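You operate a simulated robot arm through the tools that you are given. There is no shell and no other tool. Be economical: measure what you need, move in short steps, check, and stop when the job is done.

You run a simulated two-armed robot. Do the job below in one go: nothing can be reset, and whatever is moved stays where it is left.

TASK
Pick up the yellow wedge from the top of the black-legged table with one hand, pass it to the other hand and put it on the shelf under the black-legged table. Set down upright: yellow wedge.

Only the result counts: the job must be done as asked and must still hold three seconds after the hand-in. Knocking over, shifting, dropping, spilling or breaking anything else fails it.

THE ROBOT
Two 6-joint arms with two-finger parallel grippers on one trunk, on a base that drives. Base frame: it is fixed to the floor where the robot stands at the start and does not move with it; the origin is under the middle of the robot, x ahead of it, y to its left, z up; the surface under the hand at the start is at about z = 0.82. Readings come in m, degrees, newtons and seconds.
The left shoulder is at the start at [0.28, 0.185, 0.98], the right one opposite. With the tool pointing down near the work surface each hand reaches from about 0.56 to 0.94 m from the robot's upright axis, wherever it stands, measured 20 degrees to its own side. Places, roughly: shelf under the black-legged table [0.5, 0.1, 0.3]. Payload 1.57 kg a hand.
The TCP of each hand is the grasp point between the finger pads, 0.03 m short of the fingertips. In the tool frame z runs along the fingers and y along their closing line. Largest opening 0.08 m; finger width 0.017, thickness 0.012; the body of the gripper, 0.04 by 0.082 m, starts 0.08 m behind the TCP.
Orientation is told as [roll, pitch, yaw] about the base's x, y, z axes, in that order, counted from this pose: with the fingers straight down and closing along the base's y, the tool's x points along the base's -x, its y along +y and its z along -z.

THE INTERFACE
- The arms move only by the tool send_rows. It takes "left_motion", "right_motion" or both (then of equal length, played together; a hand with none holds still); each is a list of rows, each a list of 7 numbers: the shift along the base's x, y, z in m, then the turn, a rotation vector about the base's x, y, z in degrees, then the closure, from 0 (fully open) to 1 (shut). In form: [[tx, ty, tz, rx, ry, rz, jaw], ...]. A call has 1 to 8 rows; each row is the pose to reach, as a shift and turn from the pose commanded when the call began. Rows are played at 5 a second. More than 0.05 m and 8.6 degrees between two rows, or a gripper value outside its range, and nothing of the call is played. A pose out of reach is approached as far as the arm can. The call stops where the force on the tool passes 40 N (or 10 N more than at its start, if that is more) or the arm is blocked; 0.2 s more then pass. The fingers move at their own pace (about 0.153 m/s each) and stop on an object; they squeeze with about 31 N. The grip force told is the motor's: it shows also when the fingers shut on nothing. Time passes only in rows, and 0.2 s behind the last, so rows that repeat a pose let the fingers close. The reply holds the time, the measured pose of the TCP, the force on the tool along the base axes, the opening and the grip force, in the units named above and with some noise, with the torque about the TCP (base axes, N m) and any sound that the robot's microphone picked up.
- Cameras (640 x 400 px; columns grow to the right, rows downward): "scene" is now at [0.2104, 0.0367, 1.4011]; the picture's right is [0.56, -0.83, 0.00], its down [-0.74, -0.50, -0.44] and it looks along [0.37, 0.25, -0.90] (base axes); focal length 214 px, centre (320, 200). "left" rides on the left gripper at [0.072, 0.007, -0.122] in its tool frame; the picture's right is [-0.09, 1.00, 0.00], its down [-0.84, -0.08, -0.54] and it looks along [-0.54, -0.05, 0.84] (tool axes); focal length 238 px, centre (320, 200). "right" rides on the right gripper at [0.072, -0.007, -0.122] in its tool frame; the picture's right is [0.09, 1.00, 0.00], its down [-0.84, 0.08, -0.54] and it looks along [-0.54, 0.05, 0.84] (tool axes); focal length 238 px, centre (320, 200). There is no depth. A picture from a camera that has moved, and an enlarged one, comes with that camera's place and axes in the base frame and with its lens.
- snapshot(camera): a new picture of that camera. It takes no simulated time.
- slide_trunk(by): slides the trunk up (or, below 0, down) by that many m; the arms and the scene camera ride with it, the base frame stays. It gives what a move gives, with no picture.
- roll_base(legs): drives the robot by 1 to 6 legs, each [ahead, turn to the left] in m and degrees, along the robot's own axes; the way and the turn of a leg run together, so that a leg with both is an arc; at most 1.5 m and 180 degrees a leg. The arms and the cameras ride along, it lands a little off, and it stops where it bumps. It gives what a move gives.
- turn_head(pan, tilt): turns the head with the scene camera to pan (to the left, within 86 degrees either way) and tilt (down, from -29 to 69), counted from straight ahead of the robot. It gives what a move gives.
- zoom(camera, box): a new picture of the part [left, top, right, bottom] of that camera's present view, enlarged. It takes no simulated time.
- close_job(): hands the job in; it is judged then, once.

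Go step by step. Nothing tells you exact positions but the pictures and the camera data: compare them with the known pose of the tool, close in by small moves and look again before you grip or let go. The budget is 120 turns and 92 pictures, counting those below and the enlarged ones. Unless the task says otherwise, let go and move clear before handing in, and close with one line.

The tools are called after "Call:" as a command line: name --argument value ..., lists and objects as JSON in quotes. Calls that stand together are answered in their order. send_rows: Moves the arms, as the interface text tells. Its arguments: {"type":"object","properties":{"left_motion":{"type":"array","items":{"type":"array","items":{"type":"number"}}},"right_motion":{"type":"array","items":{"type":"array","items":{"type":"number"}}}},"required":[]} The other tools are called the same way: slide_trunk (by) slides the trunk up or down; roll_base (legs) drives the base; turn_head (pan, tilt) turns the head that bears the scene camera; snapshot (camera) takes a picture; zoom (camera, box) takes an enlarged picture of a part of a camera's view; close_job () hands the job in.

At the start:

```text
time_s: 0.0
left_tcp_pos: [0.4386, 0.4229, 1.1295]
left_tool_rot: [0.0, -0.1, 0.0]
left_force: [1.0, 0.4, 0.0]
left_wrist_torque: [-0.05, -0.01, 0.01]
left_finger_gap: 0.08
left_gripper_force: 0.1
right_tcp_pos: [0.6188, 0.0033, 1.1358]
right_tool_rot: [0.0, -0.1, 0.0]
right_force: [-1.0, -0.9, 0.7]
right_wrist_torque: [-0.01, -0.01, -0.02]
right_finger_gap: 0.0802
right_gripper_force: 0.1
trunk travel left (down, up): [-0.675, 0.315]
robot x, y, heading: [0.0023, 0.002, -0.1]
head pan, tilt: [34.1, 63.6]
```

scene: 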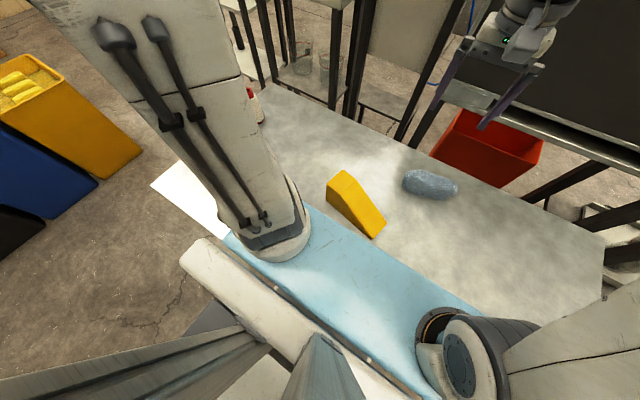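
right: 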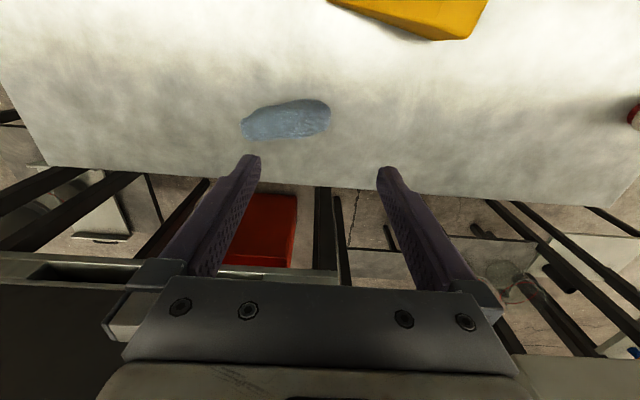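
left: 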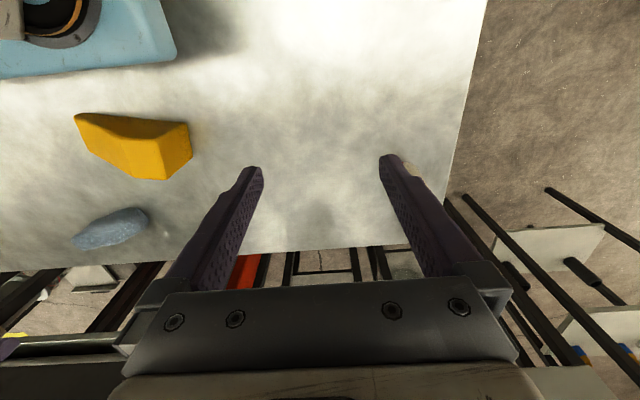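

The yellow wedge lies near (0.48, 0.10) on the table top (z≈0.82), with a blue-grey object beyond it near (0.67, -0.05). I'll enlarge the views of the wedge to measure it.

Call:
zoom --camera "scene" --box '[280, 140, 440, 260]'

Call:
zoom --camera "left" --box '[40, 80, 240, 220]'

```text
3.33 times, centred on (360, 200) of scene
camera zoom: at [0.2104, 0.0367, 1.4011], right [0.56, -0.83, 0.0], down [-0.74, -0.5, -0.44], along [0.37, 0.25, -0.9], focal length 715 px, centre (187, 200)
```

zoom: 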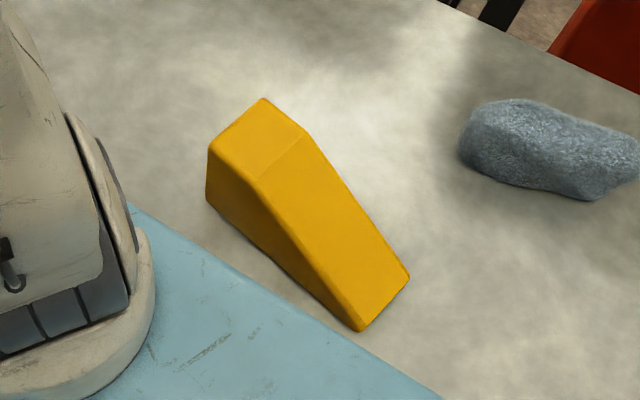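

```text
2.86 times, centred on (140, 150) of left
camera zoom: at [0.3671, 0.4286, 1.2508], right [0.09, 1.0, 0.0], down [0.84, -0.08, 0.54], along [0.54, -0.05, -0.84], focal length 681 px, centre (834, 343)
```

zoom: 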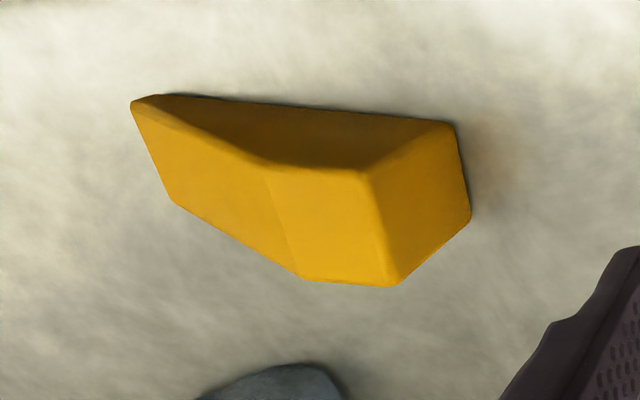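

The wedge is about 0.17 long (along y, turned about 12°), 0.065 wide and 0.09 tall at its +y end. I'll back off so the right arm can reach it comfortably, then look at the table and the shelf under it.

Call:
roll_base --legs '[[-0.25, 0]]'

Call:
turn_head --pan 0 --tilt 55

Call:
snapshot --camera "scene"

```text
time_s: 1.8
left_tcp_pos: [0.1893, 0.4215, 1.1283]
left_tool_rot: [0.0, 0.0, -0.3]
left_force: [0.7, -0.6, -0.7]
left_wrist_torque: [-0.05, 0.0, -0.02]
left_finger_gap: 0.0799
left_gripper_force: 0.0
right_tcp_pos: [0.3656, 0.0007, 1.1359]
right_tool_rot: [0.0, 0.1, -0.2]
right_force: [-0.3, 0.2, -0.4]
right_wrist_torque: [0.02, 0.0, -0.01]
right_finger_gap: 0.0799
right_gripper_force: 0.0
trunk travel left (down, up): [-0.675, 0.315]
robot x, y, heading: [-0.2483, -0.0009, -0.4]
head pan, tilt: [34.1, 63.6]
```

```text
time_s: 2.8
left_tcp_pos: [0.1879, 0.4212, 1.1289]
left_tool_rot: [0.0, 0.0, -0.3]
left_force: [0.1, 0.3, 0.3]
left_wrist_torque: [0.03, 0.0, 0.01]
left_finger_gap: 0.08
left_gripper_force: 0.0
right_tcp_pos: [0.3658, 0.0012, 1.1355]
right_tool_rot: [-0.1, 0.1, -0.4]
right_force: [0.0, -0.1, -0.9]
right_wrist_torque: [0.03, 0.01, -0.03]
right_finger_gap: 0.0805
right_gripper_force: 0.0
trunk travel left (down, up): [-0.675, 0.315]
robot x, y, heading: [-0.2558, -0.0011, -0.2]
head pan, tilt: [0.0, 55.0]
```

```text
86 pictures are left
camera scene: at [-0.022, 0.0013, 1.4112], right [0.0, -1.0, 0.0], down [-0.82, 0.0, -0.57], along [0.57, 0.0, -0.82], focal length 214 px, centre (320, 200)
```

scene: 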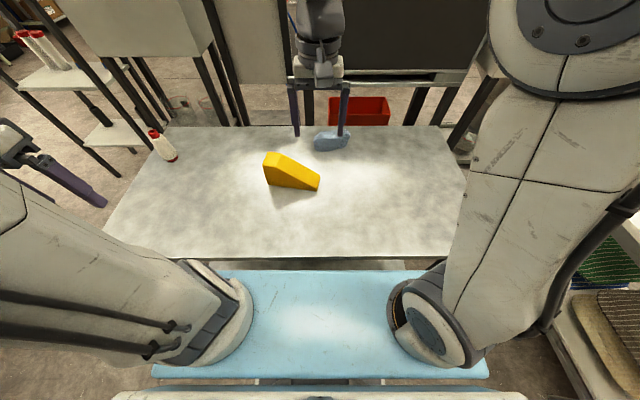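

The wedge sits as measured and the near table edge is at x≈0.19. I'll bring the right hand over the wedge, turning it about -102° so the fingers close across its width.

Call:
send_rows --right_motion '[[0.013, 0.01, 0, 0, 0, -8.5, 0], [0.026, 0.02, 0, 0, 0, -17, 0], [0.039, 0.03, 0, 0, 0, -25.5, 0], [0.052, 0.04, 0, 0, 0, -34, 0], [0.065, 0.05, 0, 0, 0, -42.5, 0], [0.078, 0.06, 0, 0, 0, -51, 0], [0.091, 0.07, 0, 0, 0, -59.5, 0], [0.104, 0.08, 0, 0, 0, -68, 0]]'

Call:
send_rows --right_motion '[[0, 0, 0, 0, 0, -8.5, 0], [0, 0, -0.02, 0, 0, -17, 0], [0, 0, -0.04, 0, 0, -25.5, 0], [0, 0, -0.06, 0, 0, -33.8, 0], [0, 0, -0.06, 0, 0, -33.8, 0]]'

Call:
snapshot --camera "right"

Call:
snapshot --camera "scene"

```text
time_s: 4.6
left_tcp_pos: [0.1882, 0.4202, 1.1291]
left_tool_rot: [0.1, 0.0, -0.2]
left_force: [-1.3, -0.5, -0.4]
left_wrist_torque: [0.03, 0.02, 0.01]
left_finger_gap: 0.0802
left_gripper_force: 0.1
right_tcp_pos: [0.4703, 0.0783, 1.1369]
right_tool_rot: [0.0, 0.0, -68.4]
right_force: [-0.9, -1.1, 0.1]
right_wrist_torque: [-0.03, -0.02, 0.01]
right_finger_gap: 0.08
right_gripper_force: 0.0
trunk travel left (down, up): [-0.675, 0.315]
robot x, y, heading: [-0.251, 0.0005, -0.2]
head pan, tilt: [0.0, 55.0]
```

```text
time_s: 5.8
left_tcp_pos: [0.1877, 0.421, 1.1292]
left_tool_rot: [0.1, 0.0, -0.4]
left_force: [0.5, 0.2, 0.6]
left_wrist_torque: [0.01, 0.02, 0.02]
left_finger_gap: 0.08
left_gripper_force: 0.0
right_tcp_pos: [0.4698, 0.081, 1.0756]
right_tool_rot: [0.0, 0.0, -102.2]
right_force: [-0.4, -0.9, 0.1]
right_wrist_torque: [0.02, 0.02, 0.0]
right_finger_gap: 0.0799
right_gripper_force: 0.0
trunk travel left (down, up): [-0.675, 0.315]
robot x, y, heading: [-0.2519, -0.0, -0.4]
head pan, tilt: [0.0, 55.0]
```

```text
85 pictures are left
camera right: at [0.4779, 0.1526, 1.1988], right [0.99, -0.12, 0.0], down [-0.1, -0.83, 0.54], along [-0.06, -0.54, -0.84], focal length 238 px, centre (320, 200)
```

right: 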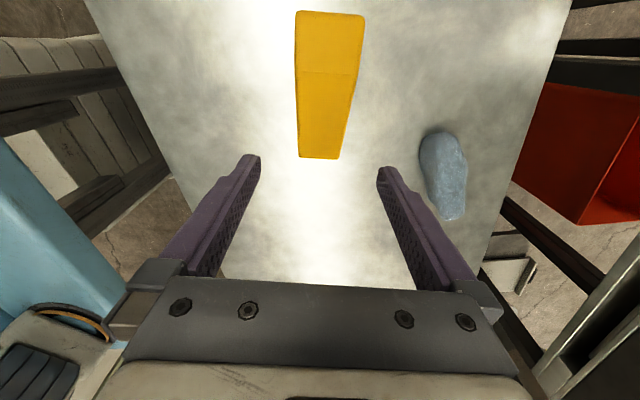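

```text
84 pictures are left
camera scene: at [-0.022, 0.0013, 1.4112], right [0.0, -1.0, 0.0], down [-0.82, 0.0, -0.57], along [0.57, 0.0, -0.82], focal length 214 px, centre (320, 200)
```

scene: 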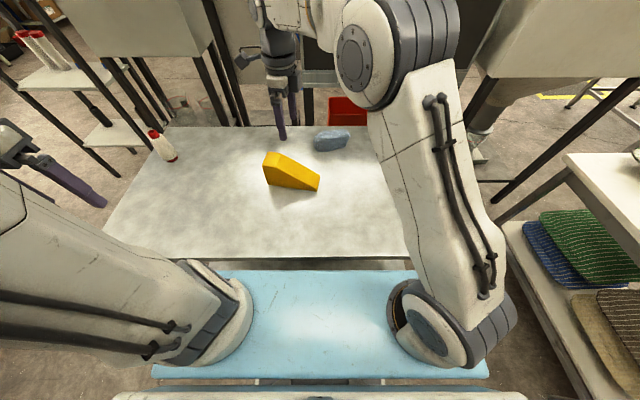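

The right hand hangs above the wedge, roughly aligned with it. I'll zoom in to check yaw and lateral offset before lowering.

Call:
zoom --camera "right" --box '[200, 0, 456, 160]'

```text
2.50 times, centred on (328, 80) of right
camera zoom: at [0.4779, 0.1526, 1.1988], right [0.99, -0.12, 0.0], down [-0.1, -0.83, 0.54], along [-0.06, -0.54, -0.84], focal length 596 px, centre (300, 500)
```

zoom: 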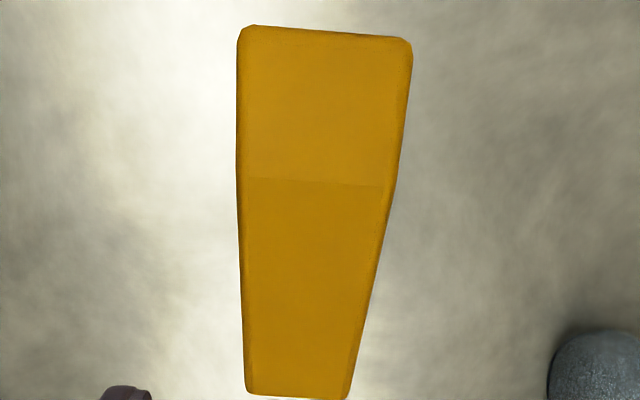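

Tool axis is about 5 mm off in x and 1.5° off in yaw. I'll correct this and lower to just above the wedge, then check.

Call:
send_rows --right_motion '[[0.0048, 0.0015, -0.03, 0, 0, 1.4, 0], [0.0048, 0.0015, -0.07, 0, 0, 1.4, 0], [0.0048, 0.0015, -0.105, 0, 0, 1.4, 0], [0.0048, 0.0015, -0.13, 0, 0, 1.4, 0], [0.0048, 0.0015, -0.13, 0, 0, 1.4, 0]]'

Call:
snapshot --camera "right"

Call:
zoom --camera "scene" --box '[220, 90, 380, 210]'

```text
time_s: 7.0
left_tcp_pos: [0.1891, 0.4219, 1.1295]
left_tool_rot: [-0.1, 0.1, -0.2]
left_force: [0.3, -0.1, -0.8]
left_wrist_torque: [-0.02, 0.03, 0.0]
left_finger_gap: 0.0798
left_gripper_force: 0.2
right_tcp_pos: [0.4742, 0.081, 0.9445]
right_tool_rot: [-0.1, -0.1, -100.7]
right_force: [0.3, -0.1, -0.1]
right_wrist_torque: [-0.01, 0.01, -0.03]
right_finger_gap: 0.08
right_gripper_force: 0.0
trunk travel left (down, up): [-0.675, 0.315]
robot x, y, heading: [-0.253, 0.0005, -0.5]
head pan, tilt: [0.0, 55.0]
```

```text
82 pictures are left
camera right: at [0.4805, 0.1522, 1.0674], right [1.0, -0.09, 0.0], down [-0.08, -0.84, 0.54], along [-0.05, -0.54, -0.84], focal length 238 px, centre (320, 200)
```

right: 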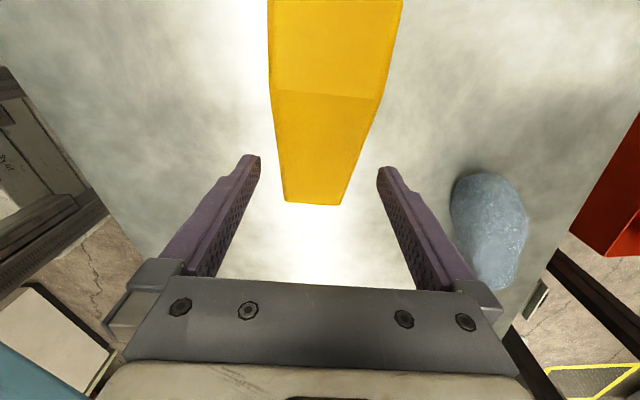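

```text
3.33 times, centred on (300, 150) of scene
camera zoom: at [-0.0219, 0.0013, 1.4112], right [0.0, -1.0, 0.0], down [-0.82, 0.0, -0.57], along [0.57, 0.0, -0.82], focal length 715 px, centre (387, 367)
```

zoom: 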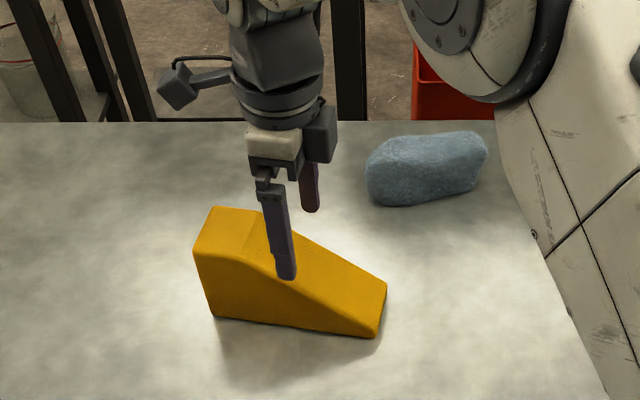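

The fingers straddle the wedge symmetrically. Lowering to z≈0.86 and closing.

Call:
send_rows --right_motion '[[-0.001, 0, -0.025, 0, 0, 0, 0], [-0.001, 0, -0.05, 0, 0, 0, 0], [-0.001, 0, -0.07, 0, 0, 0, 0], [-0.001, 0, -0.083, 0, 0, 0, 0], [-0.001, 0, -0.083, 0, 0, 0, 0]]'

Call:
zoom --camera "scene" --box '[220, 90, 380, 210]'

Call:
snapshot --camera "right"

```text
time_s: 8.2
left_tcp_pos: [0.1883, 0.4205, 1.1279]
left_tool_rot: [0.0, 0.0, -0.3]
left_force: [0.5, 0.6, 0.0]
left_wrist_torque: [-0.03, -0.02, 0.02]
left_finger_gap: 0.0802
left_gripper_force: 0.0
right_tcp_pos: [0.473, 0.0816, 0.8599]
right_tool_rot: [-0.1, 0.0, -100.7]
right_force: [0.2, -0.2, 0.3]
right_wrist_torque: [0.01, -0.03, -0.02]
right_finger_gap: 0.0801
right_gripper_force: 0.1
trunk travel left (down, up): [-0.675, 0.315]
robot x, y, heading: [-0.2525, -0.0017, -0.4]
head pan, tilt: [0.0, 55.0]
```

```text
3.33 times, centred on (300, 150) of scene
camera zoom: at [-0.022, 0.0013, 1.4112], right [0.0, -1.0, 0.0], down [-0.82, 0.0, -0.57], along [0.57, 0.0, -0.82], focal length 715 px, centre (387, 367)
```

zoom: 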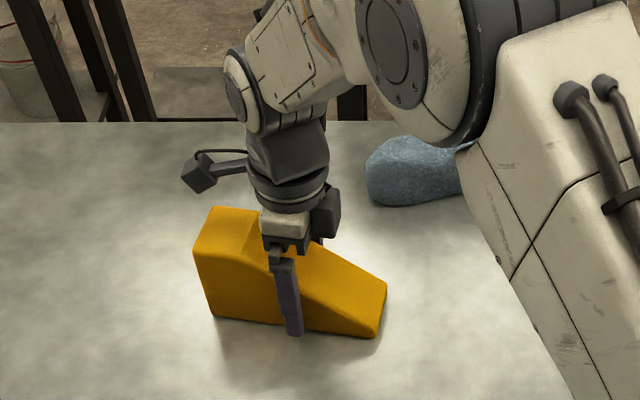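

```text
79 pictures are left
camera right: at [0.4801, 0.1535, 0.9826], right [1.0, -0.09, 0.0], down [-0.08, -0.84, 0.54], along [-0.05, -0.54, -0.84], focal length 238 px, centre (320, 200)
```

right: 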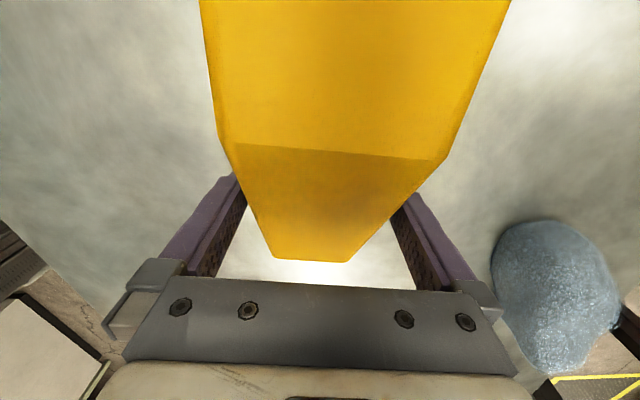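

The fingers are beside the wedge on both sides with no contact. Closing, then lifting slightly.

Call:
send_rows --right_motion '[[0, 0, 0, 0, 0, 0, 0.5], [0, 0, 0, 0, 0, 0, 1], [0, 0, 0, 0, 0, 0, 1], [0, 0, 0.01, 0, 0, 0, 1], [0, 0, 0.04, 0, 0, 0, 1], [0, 0, 0.08, 0, 0, 0, 1], [0, 0, 0.12, 0, 0, 0, 1]]'

Call:
snapshot --camera "scene"

```text
time_s: 9.8
left_tcp_pos: [0.1882, 0.4215, 1.1294]
left_tool_rot: [0.0, 0.0, -0.3]
left_force: [1.1, 0.2, 0.2]
left_wrist_torque: [0.01, -0.03, 0.01]
left_finger_gap: 0.0798
left_gripper_force: 0.1
right_tcp_pos: [0.4758, 0.0782, 0.9824]
right_tool_rot: [-0.1, 0.0, -100.7]
right_force: [0.7, -0.1, -4.9]
right_wrist_torque: [-0.16, 0.05, 0.01]
right_finger_gap: 0.0681
right_gripper_force: 31.3
trunk travel left (down, up): [-0.675, 0.315]
robot x, y, heading: [-0.2534, -0.0012, -0.2]
head pan, tilt: [0.0, 55.0]
```

```text
78 pictures are left
camera scene: at [-0.0217, 0.0014, 1.4111], right [0.0, -1.0, 0.0], down [-0.82, 0.0, -0.57], along [0.57, 0.0, -0.82], focal length 214 px, centre (320, 200)
```

scene: 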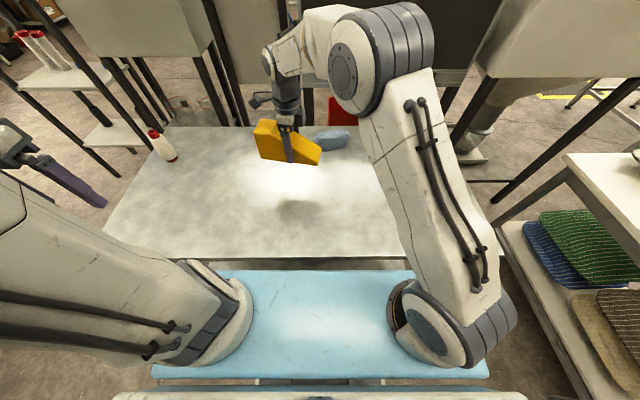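

The wedge is held firmly (≈0.5 kg) and level. I'll raise it and turn it so its tall end faces back toward the left shoulder.

Call:
send_rows --right_motion '[[0, -0.005, 0.03, 0, 0, 0, 1], [0, -0.01, 0.06, 0, 0, 8, 1], [0, -0.02, 0.08, 0, 0, 16, 1], [0, -0.03, 0.09, 0, 0, 24, 1], [0, -0.04, 0.09, 0, 0, 32, 1], [0, -0.05, 0.09, 0, 0, 40, 1], [0, -0.055, 0.09, 0, 0, 48, 1], [0, -0.06, 0.09, 0, 0, 56, 1]]'

Call:
send_rows --right_motion '[[0, 0, 0, 0, 0, 7, 1], [0, 0, 0, 0, 0, 14, 1], [0, 0, 0, 0, 0, 20, 1], [0, 0, 0, 0, 0, 20, 1]]'

Call:
snapshot --camera "scene"

Call:
snapshot --camera "right"

```text
time_s: 11.6
left_tcp_pos: [0.1883, 0.4215, 1.1288]
left_tool_rot: [0.0, 0.0, -0.3]
left_force: [0.3, 0.6, -0.1]
left_wrist_torque: [0.0, 0.0, -0.02]
left_finger_gap: 0.0802
left_gripper_force: 0.0
right_tcp_pos: [0.4731, 0.0224, 1.0733]
right_tool_rot: [0.1, 0.0, -44.5]
right_force: [0.3, -0.5, -5.2]
right_wrist_torque: [-0.07, -0.1, 0.02]
right_finger_gap: 0.0681
right_gripper_force: 30.5
trunk travel left (down, up): [-0.675, 0.315]
robot x, y, heading: [-0.2515, -0.0012, -0.2]
head pan, tilt: [0.0, 55.0]
```

```text
time_s: 12.6
left_tcp_pos: [0.1881, 0.4208, 1.1292]
left_tool_rot: [0.1, 0.1, -0.2]
left_force: [0.5, -0.6, 0.6]
left_wrist_torque: [0.0, 0.0, 0.02]
left_finger_gap: 0.0799
left_gripper_force: 0.2
right_tcp_pos: [0.4721, 0.0218, 1.0721]
right_tool_rot: [0.0, 0.1, -24.6]
right_force: [0.3, 0.0, -5.6]
right_wrist_torque: [-0.02, -0.11, 0.02]
right_finger_gap: 0.0679
right_gripper_force: 30.7
trunk travel left (down, up): [-0.675, 0.315]
robot x, y, heading: [-0.2511, 0.0009, -0.2]
head pan, tilt: [0.0, 55.0]
```

```text
77 pictures are left
camera scene: at [-0.0218, 0.0013, 1.4112], right [0.0, -1.0, 0.0], down [-0.82, 0.0, -0.57], along [0.57, 0.0, -0.82], focal length 214 px, centre (320, 200)
```

scene: 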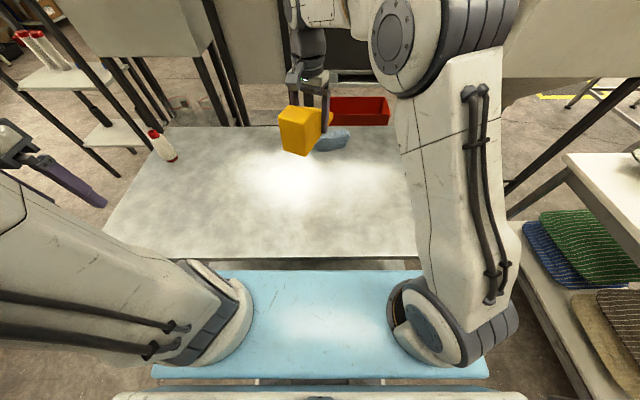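

```text
76 pictures are left
camera right: at [0.4054, 0.0452, 1.1948], right [0.33, 0.94, 0.0], down [0.79, -0.28, 0.54], along [0.51, -0.18, -0.84], focal length 238 px, centre (320, 200)
```

right: 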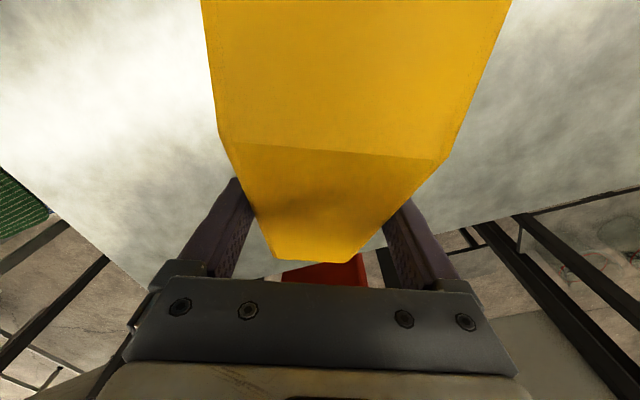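

The wedge's tall face is now near (0.385, 0.062), z 1.03–1.12, facing the left shoulder. I'll bring the left hand into a pre-grasp, tilted 40° downward behind it.

Call:
send_rows --left_motion '[[0.01, -0.025, 0.01, 0, -7.2, 0, 0], [0.02, -0.05, 0.02, 0, -14.4, 0, 0], [0.03, -0.075, 0.03, 0, -21.6, 0, 0], [0.04, -0.1, 0.04, 0, -28.8, 0, 0], [0.05, -0.125, 0.05, 0, -36, 0, 0], [0.06, -0.15, 0.06, 0, -43, 0, 0], [0.072, -0.171, 0.07, 0, -50, 0, 0], [0.072, -0.171, 0.07, 0, -50, 0, 0]]'

Call:
snapshot --camera "scene"

```text
time_s: 14.4
left_tcp_pos: [0.3279, 0.3514, 1.1591]
left_tool_rot: [0.2, -50.1, -0.3]
left_force: [-0.5, 0.6, 0.2]
left_wrist_torque: [0.04, 0.01, -0.02]
left_finger_gap: 0.0802
left_gripper_force: 0.1
left hand out of reach, approached as far as the arm can: row 3, 4, 5, 6, 7, 8
right_tcp_pos: [0.4735, 0.0212, 1.0733]
right_tool_rot: [0.0, 0.0, -24.7]
right_force: [0.1, -0.5, -5.8]
right_wrist_torque: [-0.05, -0.11, -0.01]
right_finger_gap: 0.0681
right_gripper_force: 31.3
trunk travel left (down, up): [-0.675, 0.315]
robot x, y, heading: [-0.2534, 0.001, 0.1]
head pan, tilt: [0.0, 55.0]
```

```text
75 pictures are left
camera scene: at [-0.0208, 0.0026, 1.4124], right [0.01, -1.0, 0.0], down [-0.81, -0.01, -0.59], along [0.59, 0.01, -0.81], focal length 214 px, centre (320, 200)
```

scene: 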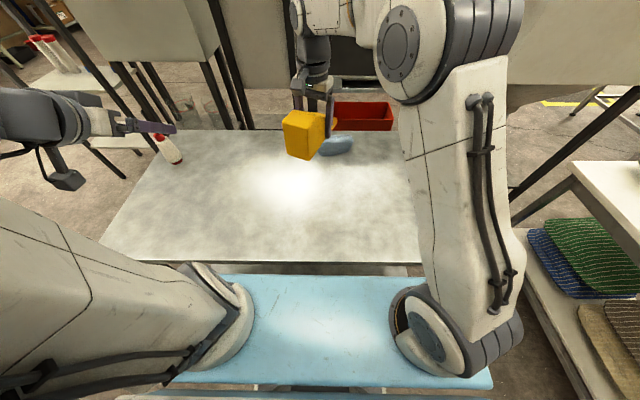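

The left arm cannot fold that close, so I'll carry the wedge 0.13 m further out with the right hand and then move the left hand to a farther pre-grasp.

Call:
send_rows --right_motion '[[0.02, 0, 0, 0, 0, 0, 1], [0.045, 0, 0, 0, 0, 0, 1], [0.07, 0, 0, 0, 0, 0, 1], [0.095, 0, 0, 0, 0, 0, 1], [0.12, 0, 0, 0, 0, 0, 1], [0.13, 0, 0, 0, 0, 0, 1], [0.13, 0, 0, 0, 0, 0, 1]]'

Call:
send_rows --left_motion '[[0.04, 0, 0, 0, 0, 0, 0], [0.08, 0, 0, 0, 0, 0, 0], [0.1, 0, 0, 0, 0, 0, 0], [0.1, 0, 0, 0, 0, 0, 0]]'

```text
time_s: 16.0
left_tcp_pos: [0.3275, 0.3502, 1.1589]
left_tool_rot: [0.2, -49.8, -0.4]
left_force: [-0.4, 0.2, -0.1]
left_wrist_torque: [0.0, -0.01, 0.05]
left_finger_gap: 0.0802
left_gripper_force: 0.1
right_tcp_pos: [0.5801, 0.0146, 1.0619]
right_tool_rot: [-0.1, 0.0, -24.6]
right_force: [-0.2, 0.1, -4.8]
right_wrist_torque: [-0.06, -0.11, 0.0]
right_finger_gap: 0.0679
right_gripper_force: 31.4
right hand out of reach, approached as far as the arm can: row 5, 6, 7
trunk travel left (down, up): [-0.675, 0.315]
robot x, y, heading: [-0.255, -0.0041, -0.2]
head pan, tilt: [0.0, 55.0]
```

```text
time_s: 17.0
left_tcp_pos: [0.4311, 0.3459, 1.1637]
left_tool_rot: [0.3, -50.0, -0.3]
left_force: [0.4, -0.7, 0.8]
left_wrist_torque: [0.03, -0.05, 0.0]
left_finger_gap: 0.08
left_gripper_force: 0.2
right_tcp_pos: [0.5808, 0.0151, 1.0631]
right_tool_rot: [0.1, 0.0, -24.7]
right_force: [0.5, 0.0, -4.8]
right_wrist_torque: [-0.05, -0.15, -0.02]
right_finger_gap: 0.068
right_gripper_force: 31.5
trunk travel left (down, up): [-0.675, 0.315]
robot x, y, heading: [-0.2544, -0.0017, -0.1]
head pan, tilt: [0.0, 55.0]
```

The left hand now moves freely at this distance. Next I swing it across behind the wedge's tall face with the matching -24.6° heading.

Call:
send_rows --left_motion '[[0, -0.035, 0.006, 0, 0, -3.5, 0], [0, -0.07, 0.006, 0, 0, -7, 0], [0, -0.105, 0.006, 0, 0, -10.5, 0], [0, -0.14, 0.006, 0, 0, -14, 0], [0, -0.175, 0.006, 0, 0, -17.5, 0], [0, -0.21, 0.006, 0, 0, -21, 0], [-0.005, -0.246, 0.006, 0, 0, -24.4, 0], [-0.005, -0.246, 0.006, 0, 0, -24.4, 0]]'

Call:
snapshot --camera "scene"

Call:
snapshot --camera "left"

```text
time_s: 18.8
left_tcp_pos: [0.4266, 0.1015, 1.1692]
left_tool_rot: [0.2, -50.0, -24.9]
left_force: [0.9, 1.1, 1.3]
left_wrist_torque: [-0.01, -0.01, 0.01]
left_finger_gap: 0.08
left_gripper_force: 0.1
right_tcp_pos: [0.5798, 0.0139, 1.0633]
right_tool_rot: [0.0, 0.0, -24.7]
right_force: [0.5, -0.6, -5.3]
right_wrist_torque: [-0.05, -0.11, -0.02]
right_finger_gap: 0.0679
right_gripper_force: 30.5
trunk travel left (down, up): [-0.675, 0.315]
robot x, y, heading: [-0.2475, 0.0016, -0.4]
head pan, tilt: [0.0, 55.0]
```

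```text
74 pictures are left
camera scene: at [-0.0218, 0.0012, 1.4111], right [0.0, -1.0, 0.0], down [-0.82, 0.0, -0.57], along [0.57, 0.0, -0.82], focal length 214 px, centre (320, 200)
```

scene: 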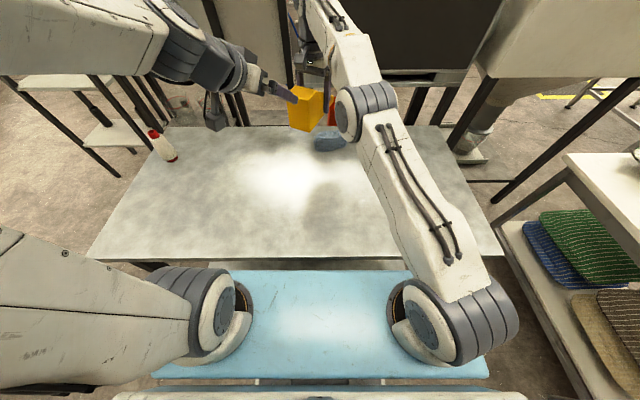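

```text
73 pictures are left
camera left: at [0.3028, 0.1652, 1.1922], right [0.47, 0.88, 0.07], down [0.08, -0.12, 0.99], along [0.88, -0.46, -0.13], focal length 238 px, centre (320, 200)
```

left: 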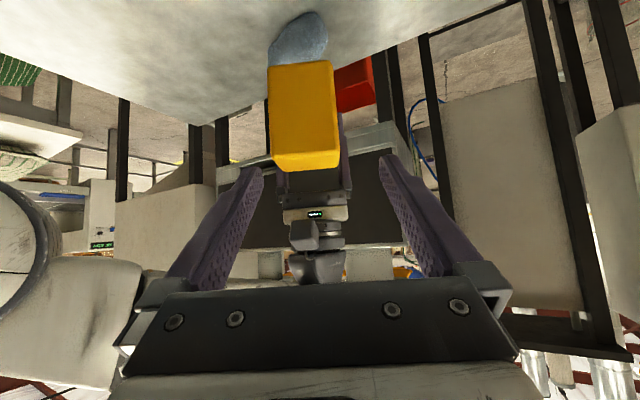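

The tall face shows centred near (0.494, 0.054). I'll first remove the 15 mm lateral offset, close in half way, and check alignment.

Call:
send_rows --left_motion '[[-0.006, -0.0135, 0, 0, 0, 0.2, 0], [0.017, -0.024, -0.021, 0, 0, 0.2, 0], [0.038, -0.034, -0.04, 0, 0, 0.2, 0], [0.038, -0.034, -0.04, 0, 0, 0.2, 0]]'

Call:
snapshot --camera "left"

Call:
zoom --camera "scene" --box '[200, 30, 400, 180]'

```text
time_s: 19.8
left_tcp_pos: [0.4654, 0.0695, 1.1312]
left_tool_rot: [0.4, -50.0, -24.8]
left_force: [0.1, 0.6, 0.5]
left_wrist_torque: [0.0, 0.02, 0.03]
left_finger_gap: 0.0799
left_gripper_force: 0.0
right_tcp_pos: [0.5803, 0.0147, 1.0623]
right_tool_rot: [0.1, 0.0, -24.7]
right_force: [-0.6, -0.7, -5.6]
right_wrist_torque: [-0.05, -0.1, 0.02]
right_finger_gap: 0.0677
right_gripper_force: 31.0
trunk travel left (down, up): [-0.675, 0.315]
robot x, y, heading: [-0.2548, 0.0022, -0.4]
head pan, tilt: [0.0, 55.0]
```

```text
72 pictures are left
camera left: at [0.3408, 0.133, 1.1543], right [0.46, 0.88, 0.07], down [0.08, -0.12, 0.99], along [0.88, -0.45, -0.13], focal length 238 px, centre (320, 200)
```

left: 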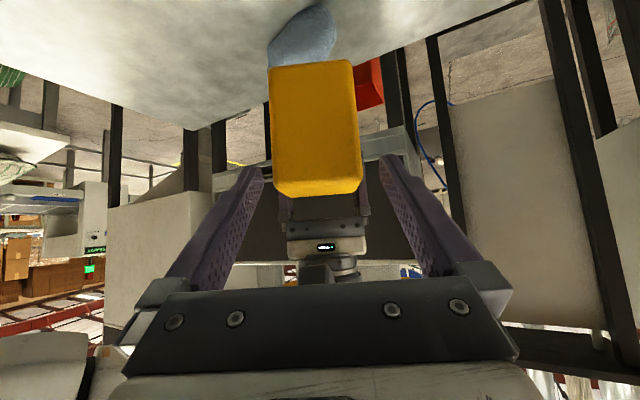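

```text
2.67 times, centred on (300, 105) of scene
camera zoom: at [-0.0216, 0.0012, 1.4111], right [0.0, -1.0, 0.0], down [-0.82, 0.0, -0.57], along [0.57, 0.0, -0.82], focal length 572 px, centre (373, 453)
```

zoom: 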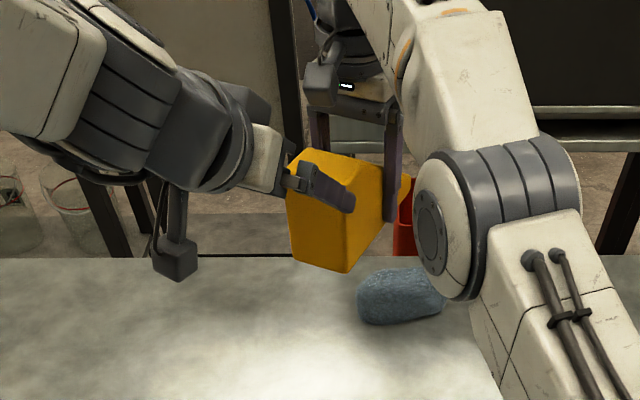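

Aligned within about 3 mm; the right gripper's camera box clears the left hand. I'll advance along the finger direction to enclose the tall end, and look before closing.

Call:
send_rows --left_motion '[[-0.001, -0.0023, 0, 0, 0, 0, 0], [0.014, -0.009, -0.014, 0, 0, 0, 0], [0.029, -0.016, -0.028, 0, 0, 0, 0], [0.044, -0.023, -0.042, 0, 0, 0, 0], [0.0587, -0.03, -0.055, 0, 0, 0, 0], [0.0587, -0.03, -0.055, 0, 0, 0, 0]]'

Call:
snapshot --camera "left"

Call:
zoom --camera "scene" --box '[200, 30, 400, 180]'

```text
time_s: 21.2
left_tcp_pos: [0.5221, 0.0373, 1.0797]
left_tool_rot: [0.4, -50.0, -24.8]
left_force: [-0.1, 0.2, -0.7]
left_wrist_torque: [0.0, -0.01, 0.02]
left_finger_gap: 0.0798
left_gripper_force: 0.0
right_tcp_pos: [0.5798, 0.015, 1.0622]
right_tool_rot: [0.0, -0.1, -24.7]
right_force: [0.1, -0.2, -5.4]
right_wrist_torque: [-0.05, -0.11, -0.01]
right_finger_gap: 0.0678
right_gripper_force: 30.6
trunk travel left (down, up): [-0.675, 0.315]
robot x, y, heading: [-0.2524, 0.0025, -0.3]
head pan, tilt: [0.0, 55.0]
```

```text
70 pictures are left
camera left: at [0.3985, 0.1006, 1.1025], right [0.46, 0.88, 0.07], down [0.08, -0.13, 0.99], along [0.88, -0.45, -0.13], focal length 238 px, centre (320, 200)
```

left: 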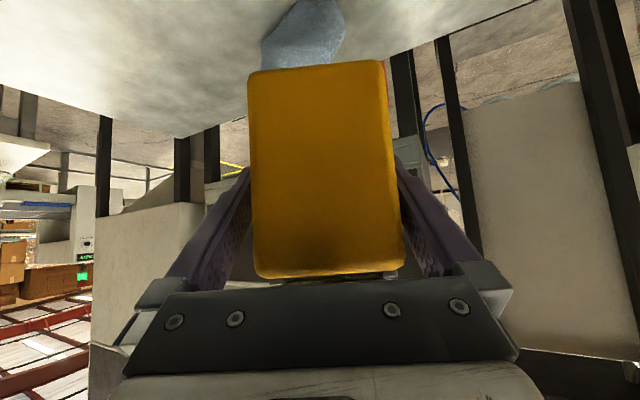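

```text
2.67 times, centred on (300, 105) of scene
camera zoom: at [-0.0217, 0.0012, 1.4111], right [0.0, -1.0, 0.0], down [-0.82, 0.0, -0.57], along [0.57, 0.0, -0.82], focal length 572 px, centre (373, 453)
```

zoom: 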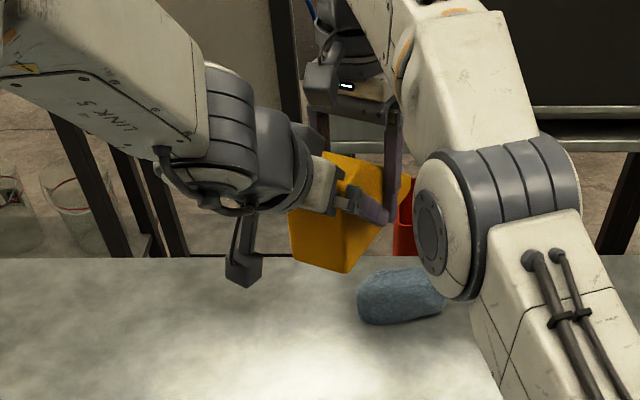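

The left fingers straddle the tall end, centred, without contact. Closing the left hand while the right holds.

Call:
send_rows --left_motion '[[0, 0, 0, 0, 0, 0, 0.4], [0, 0, 0, 0, 0, 0, 1], [0, 0, 0, 0, 0, 0, 1], [0, 0, 0, 0, 0, 0, 1]]'

```text
time_s: 22.2
left_tcp_pos: [0.5226, 0.0386, 1.0795]
left_tool_rot: [0.5, -50.0, -24.4]
left_force: [12.6, 16.9, 0.2]
left_wrist_torque: [-1.06, -0.14, -0.2]
left_finger_gap: 0.068
left_gripper_force: 31.4
right_tcp_pos: [0.5803, 0.0118, 1.0629]
right_tool_rot: [-0.1, 0.1, -24.7]
right_force: [-12.8, -17.2, -2.4]
right_wrist_torque: [1.4, -0.06, 1.52]
right_finger_gap: 0.0679
right_gripper_force: 31.4
trunk travel left (down, up): [-0.675, 0.315]
robot x, y, heading: [-0.2524, -0.0002, -0.4]
head pan, tilt: [0.0, 55.0]
```

Both hands hold it, with about 21 N of sideways strain; I'll relieve it with a 2 mm shift before opening the right hand.

Call:
send_rows --left_motion '[[0.0008, 0.0018, 0, 0, 0, 0, 1], [0.0008, 0.0018, 0, 0, 0, 0, 1]]'

```text
time_s: 22.8
left_tcp_pos: [0.5237, 0.039, 1.0788]
left_tool_rot: [0.4, -50.0, -24.6]
left_force: [7.0, 13.4, 0.2]
left_wrist_torque: [-0.46, -0.59, 0.62]
left_finger_gap: 0.0676
left_gripper_force: 31.4
right_tcp_pos: [0.5786, 0.0136, 1.0622]
right_tool_rot: [0.1, 0.0, -24.8]
right_force: [-7.2, -13.6, -5.3]
right_wrist_torque: [0.61, 0.32, 0.29]
right_finger_gap: 0.0681
right_gripper_force: 31.2
trunk travel left (down, up): [-0.675, 0.315]
robot x, y, heading: [-0.2518, -0.0027, -0.4]
head pan, tilt: [0.0, 55.0]
```

Strain is falling; one more small relief, then open the right hand.

Call:
send_rows --left_motion '[[0.001, 0.0025, 0, 0, 0, 0, 1], [0.001, 0.0025, 0, 0, 0, 0, 1]]'

Call:
send_rows --right_motion '[[0, 0, 0, 0, 0, 0, 0.6], [0, 0, 0, 0, 0, 0, 0], [0, 0, 0, 0, 0, 0, 0]]'

Call:
zoom --camera "scene" --box '[200, 30, 400, 180]'

Call:
snapshot --camera "right"

```text
time_s: 23.4
left_tcp_pos: [0.524, 0.0397, 1.0787]
left_tool_rot: [0.3, -50.0, -24.8]
left_force: [-8.8, 3.3, 5.9]
left_wrist_torque: [0.42, -0.63, 0.99]
left_finger_gap: 0.0679
left_gripper_force: 30.9
right_tcp_pos: [0.5813, 0.0144, 1.0629]
right_tool_rot: [0.2, -0.1, -24.8]
right_force: [8.1, -3.4, -11.8]
right_wrist_torque: [-0.53, 0.29, -1.03]
right_finger_gap: 0.068
right_gripper_force: 30.7
trunk travel left (down, up): [-0.675, 0.315]
robot x, y, heading: [-0.2497, 0.0005, -0.4]
head pan, tilt: [0.0, 55.0]
```

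```text
time_s: 24.2
left_tcp_pos: [0.5252, 0.0409, 1.0784]
left_tool_rot: [0.2, -49.9, -24.6]
left_force: [0.3, 0.5, 0.6]
left_wrist_torque: [0.05, 0.15, 0.01]
left_finger_gap: 0.0679
left_gripper_force: 30.9
right_tcp_pos: [0.5804, 0.0143, 1.0631]
right_tool_rot: [0.1, 0.1, -24.6]
right_force: [0.3, -0.3, 0.5]
right_wrist_torque: [0.04, -0.02, 0.01]
right_finger_gap: 0.0801
right_gripper_force: 0.1
trunk travel left (down, up): [-0.675, 0.315]
robot x, y, heading: [-0.2566, 0.0006, -0.1]
head pan, tilt: [0.0, 55.0]
```

```text
2.67 times, centred on (300, 105) of scene
camera zoom: at [-0.0217, 0.0012, 1.4111], right [0.0, -1.0, 0.0], down [-0.82, 0.0, -0.57], along [0.57, 0.0, -0.82], focal length 572 px, centre (373, 453)
```

zoom: 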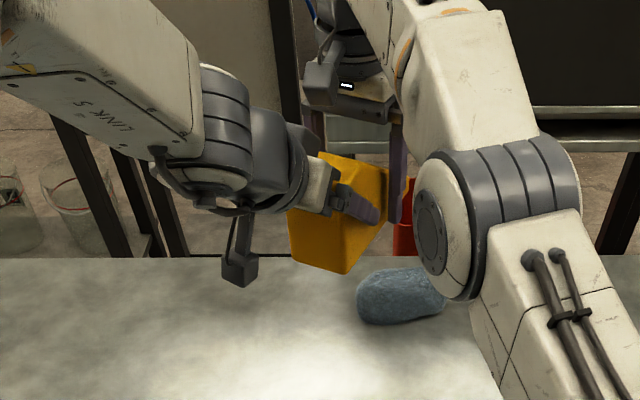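

```text
67 pictures are left
camera right: at [0.5119, 0.038, 1.1858], right [0.33, 0.94, 0.0], down [0.79, -0.28, 0.54], along [0.51, -0.18, -0.84], focal length 238 px, centre (320, 200)
```

right: 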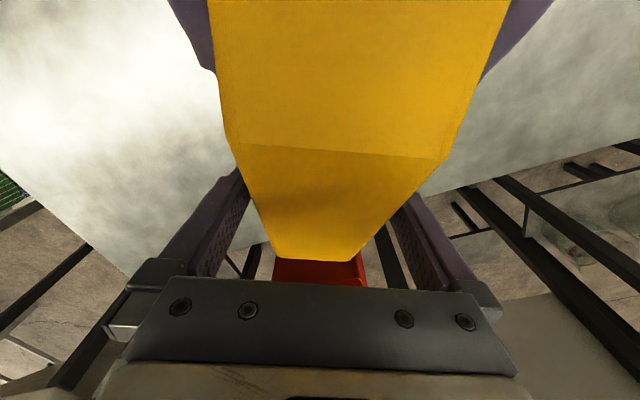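

The right hand is open and the wedge stays in the left grip. I'll raise the right hand straight up clear of the wedge.

Call:
send_rows --right_motion '[[0, 0, 0.01, 0, 0, 0, 0], [0, 0, 0.03, 0, 0, 0, 0], [0, 0, 0.06, 0, 0, 0, 0], [0, 0, 0.09, 0, 0, 0, 0], [0, 0, 0.12, 0, 0, 0, 0], [0, 0, 0.12, 0, 0, 0, 0]]'

Call:
snapshot --camera "scene"

```text
time_s: 25.1
left_tcp_pos: [0.5239, 0.0356, 1.083]
left_tool_rot: [0.1, -50.5, -25.3]
left_force: [-0.5, -0.9, -6.2]
left_wrist_torque: [0.06, 0.18, -0.04]
left_finger_gap: 0.0684
left_gripper_force: 30.8
right_tcp_pos: [0.5612, 0.0111, 1.1116]
right_tool_rot: [0.3, 0.0, -24.6]
right_force: [1.0, 0.5, 0.6]
right_wrist_torque: [0.06, 0.0, 0.01]
right_finger_gap: 0.08
right_gripper_force: 0.1
right hand out of reach, approached as far as the arm can: row 1, 2, 3, 4
trunk travel left (down, up): [-0.675, 0.315]
robot x, y, heading: [-0.2516, 0.0001, -0.1]
head pan, tilt: [0.0, 55.0]
stopped in row 4 (left hand): the force on the tool passed its limit at 50 N (the readings are from after the stop); the commanded pose is now the measured one
```

```text
66 pictures are left
camera scene: at [-0.0213, 0.0013, 1.411], right [0.0, -1.0, 0.0], down [-0.82, 0.0, -0.57], along [0.57, 0.0, -0.82], focal length 214 px, centre (320, 200)
```

scene: 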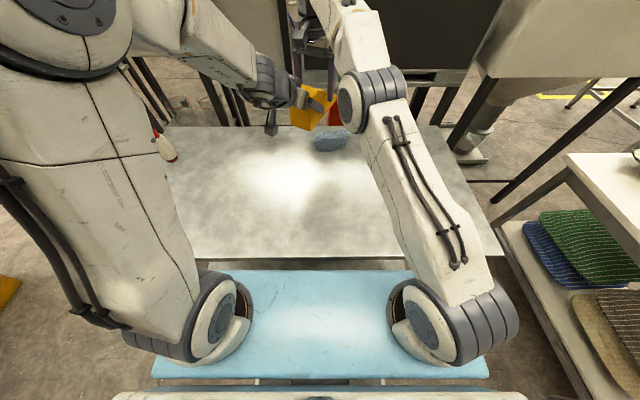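

The right hand was dragged backward as it rose (reach limit) and something touched the left hand. I'll look closely before moving on.

Call:
zoom --camera "scene" --box '[220, 30, 380, 160]'

Call:
snapshot --camera "left"

Call:
snapshot --camera "right"

```text
3.08 times, centred on (300, 95) of scene
camera zoom: at [-0.0213, 0.0013, 1.411], right [0.0, -1.0, 0.0], down [-0.82, 0.0, -0.57], along [0.57, 0.0, -0.82], focal length 660 px, centre (382, 523)
```

zoom: 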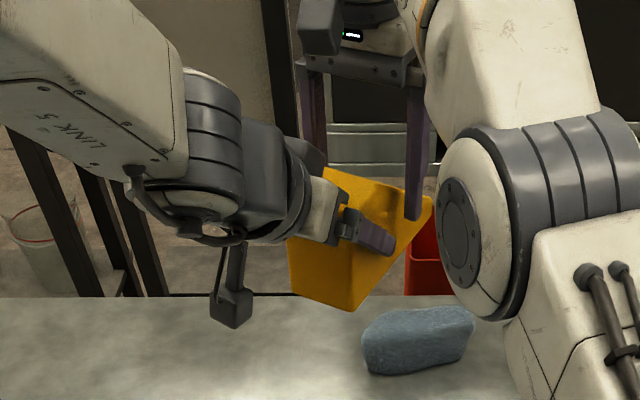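

```text
64 pictures are left
camera left: at [0.4007, 0.101, 1.1039], right [0.48, 0.88, 0.07], down [0.07, -0.12, 0.99], along [0.88, -0.47, -0.12], focal length 238 px, centre (320, 200)
```

left: 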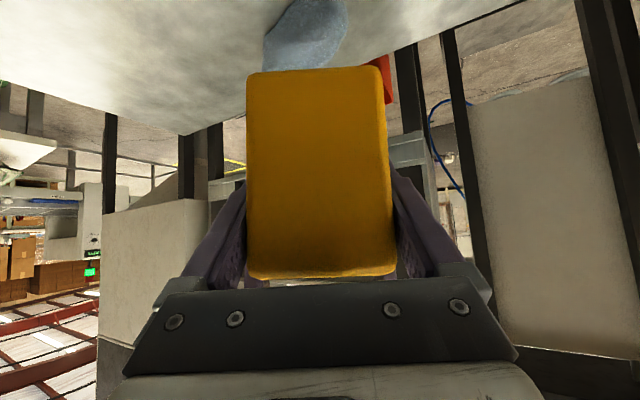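

```text
63 pictures are left
camera right: at [0.493, 0.0338, 1.2349], right [0.33, 0.94, 0.0], down [0.79, -0.28, 0.54], along [0.51, -0.18, -0.84], focal length 238 px, centre (320, 200)
```

right: 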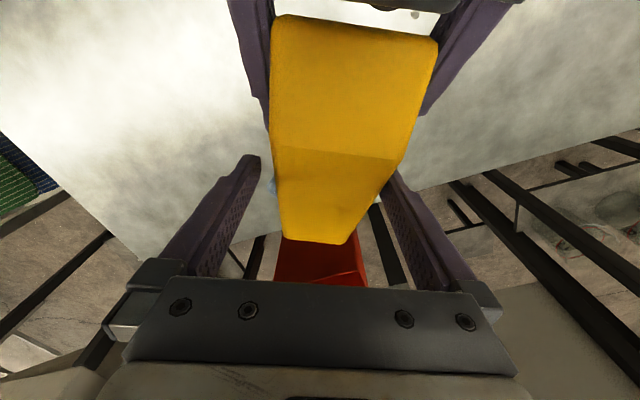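

The right hand drifted ~6 mm sideways and its finger leaned on the wedge; the wedge is still firmly in the left hand. I'll re-centre by shifting the left hand and then lower it out from between the right fingers.

Call:
send_rows --left_motion '[[-0.0025, -0.0055, 0, 0, 0, 0, 1], [-0.0025, -0.0055, -0.02, 0, 0, 0, 1], [-0.0025, -0.0055, -0.045, 0, 0, 0, 1], [-0.0025, -0.0055, -0.07, 0, 0, 0, 1], [-0.0025, -0.0055, -0.09, 0, 0, 0, 1], [-0.0025, -0.0055, -0.09, 0, 0, 0, 1]]'

Call:
snapshot --camera "right"

Call:
zoom --camera "scene" --box '[220, 30, 380, 160]'

```text
time_s: 26.5
left_tcp_pos: [0.5219, 0.0298, 0.9958]
left_tool_rot: [0.2, -50.8, -25.4]
left_force: [-0.3, 0.0, -5.5]
left_wrist_torque: [0.1, 0.16, -0.03]
left_finger_gap: 0.0684
left_gripper_force: 30.5
right_tcp_pos: [0.5606, 0.0113, 1.1132]
right_tool_rot: [0.4, 0.0, -24.5]
right_force: [-0.2, 0.9, -0.2]
right_wrist_torque: [-0.03, 0.01, 0.0]
right_finger_gap: 0.0799
right_gripper_force: 0.0
trunk travel left (down, up): [-0.675, 0.315]
robot x, y, heading: [-0.2534, 0.0002, -0.5]
head pan, tilt: [0.0, 55.0]
```

```text
62 pictures are left
camera right: at [0.4926, 0.0336, 1.2354], right [0.33, 0.94, 0.01], down [0.79, -0.28, 0.54], along [0.51, -0.18, -0.84], focal length 238 px, centre (320, 200)
```

right: 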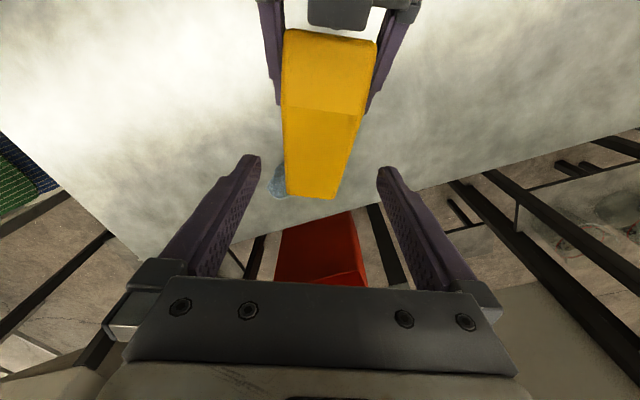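

```text
3.08 times, centred on (300, 95) of scene
camera zoom: at [-0.0216, 0.0012, 1.4111], right [0.0, -1.0, 0.0], down [-0.82, 0.0, -0.57], along [0.57, 0.0, -0.82], focal length 660 px, centre (382, 523)
```

zoom: 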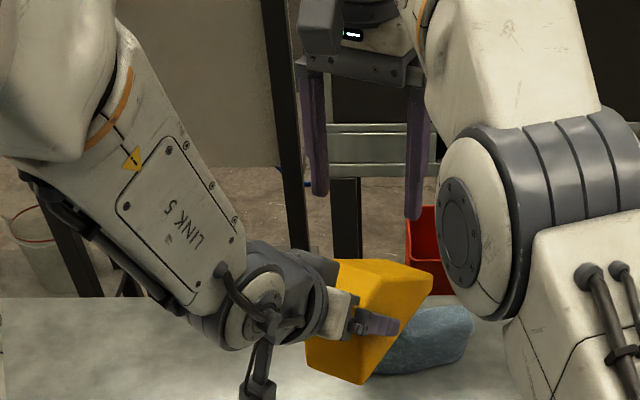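

The hands are separated and the wedge is in the left hand. Next I park the right arm out to the right side.

Call:
send_rows --right_motion '[[-0.01, -0.045, 0.0, 0, 0, 3, 0], [-0.025, -0.09, 0.005, 0, 0, 6, 0], [-0.045, -0.13, 0.01, 0, 0, 9, 0], [-0.07, -0.17, 0.02, 0, 0, 12, 0], [-0.1, -0.205, 0.02, 0, 0, 15, 0], [-0.13, -0.24, 0.02, 0, 0, 18, 0], [-0.16, -0.275, 0.02, 0, 0, 21, 0], [-0.19, -0.31, 0.02, 0, 0, 24, 0]]'

Call:
send_rows --right_motion '[[-0.035, -0.02, 0, 0, 0, 0, 0], [-0.07, -0.04, 0, 0, 0, 0, 0], [-0.105, -0.06, 0, 0, 0, 0, 0], [-0.14, -0.08, 0, 0, 0, 0, 0], [-0.175, -0.1, 0, 0, 0, 0, 0], [-0.175, -0.1, 0, 0, 0, 0, 0]]'

Call:
snapshot --camera "scene"

```text
time_s: 28.3
left_tcp_pos: [0.521, 0.0307, 0.9958]
left_tool_rot: [0.0, -50.6, -25.4]
left_force: [-0.2, -0.3, -5.7]
left_wrist_torque: [0.09, 0.16, -0.02]
left_finger_gap: 0.0682
left_gripper_force: 30.7
right_tcp_pos: [0.3719, -0.2985, 1.1297]
right_tool_rot: [0.4, -0.1, -0.6]
right_force: [0.1, 0.2, 0.4]
right_wrist_torque: [-0.04, -0.02, 0.01]
right_finger_gap: 0.08
right_gripper_force: 0.2
trunk travel left (down, up): [-0.675, 0.315]
robot x, y, heading: [-0.2494, -0.0026, 0.1]
head pan, tilt: [0.0, 55.0]
```

```text
time_s: 29.7
left_tcp_pos: [0.5223, 0.0293, 0.9943]
left_tool_rot: [0.0, -50.7, -25.4]
left_force: [-0.8, 0.4, -6.1]
left_wrist_torque: [0.06, 0.16, -0.02]
left_finger_gap: 0.0684
left_gripper_force: 31.1
right_tcp_pos: [0.1952, -0.3987, 1.1333]
right_tool_rot: [0.2, -0.1, -0.5]
right_force: [0.3, 0.4, -0.4]
right_wrist_torque: [0.0, 0.03, -0.03]
right_finger_gap: 0.0798
right_gripper_force: 0.1
trunk travel left (down, up): [-0.675, 0.315]
robot x, y, heading: [-0.2542, -0.0002, -0.4]
head pan, tilt: [0.0, 55.0]
```

```text
60 pictures are left
camera scene: at [-0.0219, 0.0011, 1.4112], right [0.0, -1.0, 0.0], down [-0.82, 0.0, -0.57], along [0.57, 0.0, -0.82], focal length 214 px, centre (320, 200)
```

scene: 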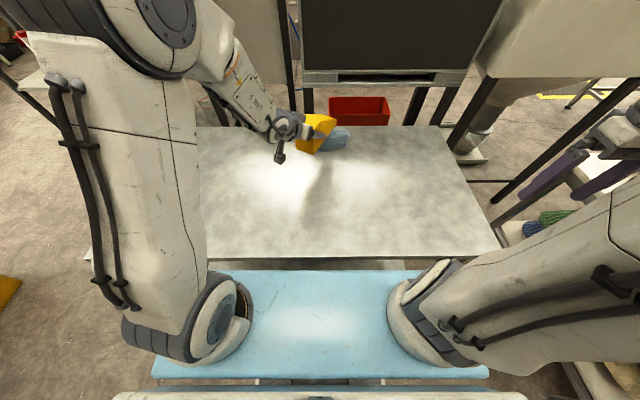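

Right arm is parked. Now I back away from the table so I can lower the trunk and see the shelf.

Call:
roll_base --legs '[[-0.6, 0]]'

Call:
turn_head --pan 0 --tilt 30

Call:
snapshot --camera "scene"

```text
time_s: 33.1
left_tcp_pos: [-0.082, 0.0335, 0.9955]
left_tool_rot: [0.1, -50.6, -25.2]
left_force: [0.2, 0.1, -5.1]
left_wrist_torque: [0.06, 0.15, -0.01]
left_finger_gap: 0.0686
left_gripper_force: 31.0
right_tcp_pos: [-0.4084, -0.3948, 1.1344]
right_tool_rot: [0.3, -0.1, -0.3]
right_force: [-0.1, -0.6, 0.1]
right_wrist_torque: [-0.02, 0.0, 0.03]
right_finger_gap: 0.0801
right_gripper_force: 0.0
trunk travel left (down, up): [-0.675, 0.315]
robot x, y, heading: [-0.8566, 0.0027, 0.0]
head pan, tilt: [0.0, 55.0]
```

```text
time_s: 34.0
left_tcp_pos: [-0.0832, 0.0344, 0.9964]
left_tool_rot: [0.1, -50.7, -25.2]
left_force: [0.5, -0.4, -4.5]
left_wrist_torque: [0.06, 0.2, 0.0]
left_finger_gap: 0.0682
left_gripper_force: 30.7
right_tcp_pos: [-0.4072, -0.3956, 1.1351]
right_tool_rot: [0.3, -0.2, -0.3]
right_force: [-0.4, -0.1, 0.8]
right_wrist_torque: [-0.02, 0.02, -0.01]
right_finger_gap: 0.08
right_gripper_force: 0.0
trunk travel left (down, up): [-0.675, 0.315]
robot x, y, heading: [-0.8585, 0.0049, -0.3]
head pan, tilt: [0.0, 30.0]
```

```text
59 pictures are left
camera scene: at [-0.6082, 0.0038, 1.4471], right [0.0, -1.0, 0.0], down [-0.5, 0.0, -0.87], along [0.87, 0.0, -0.5], focal length 214 px, centre (320, 200)
```

scene: 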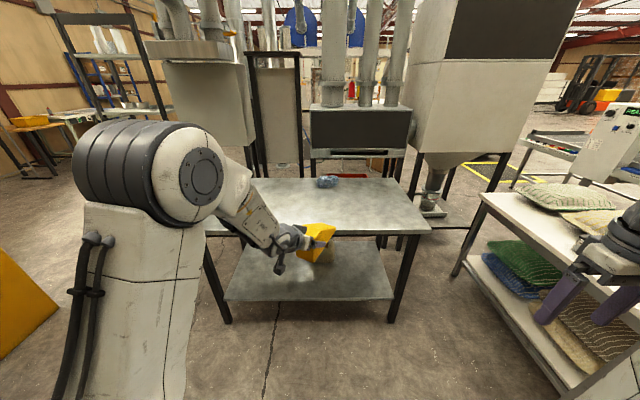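

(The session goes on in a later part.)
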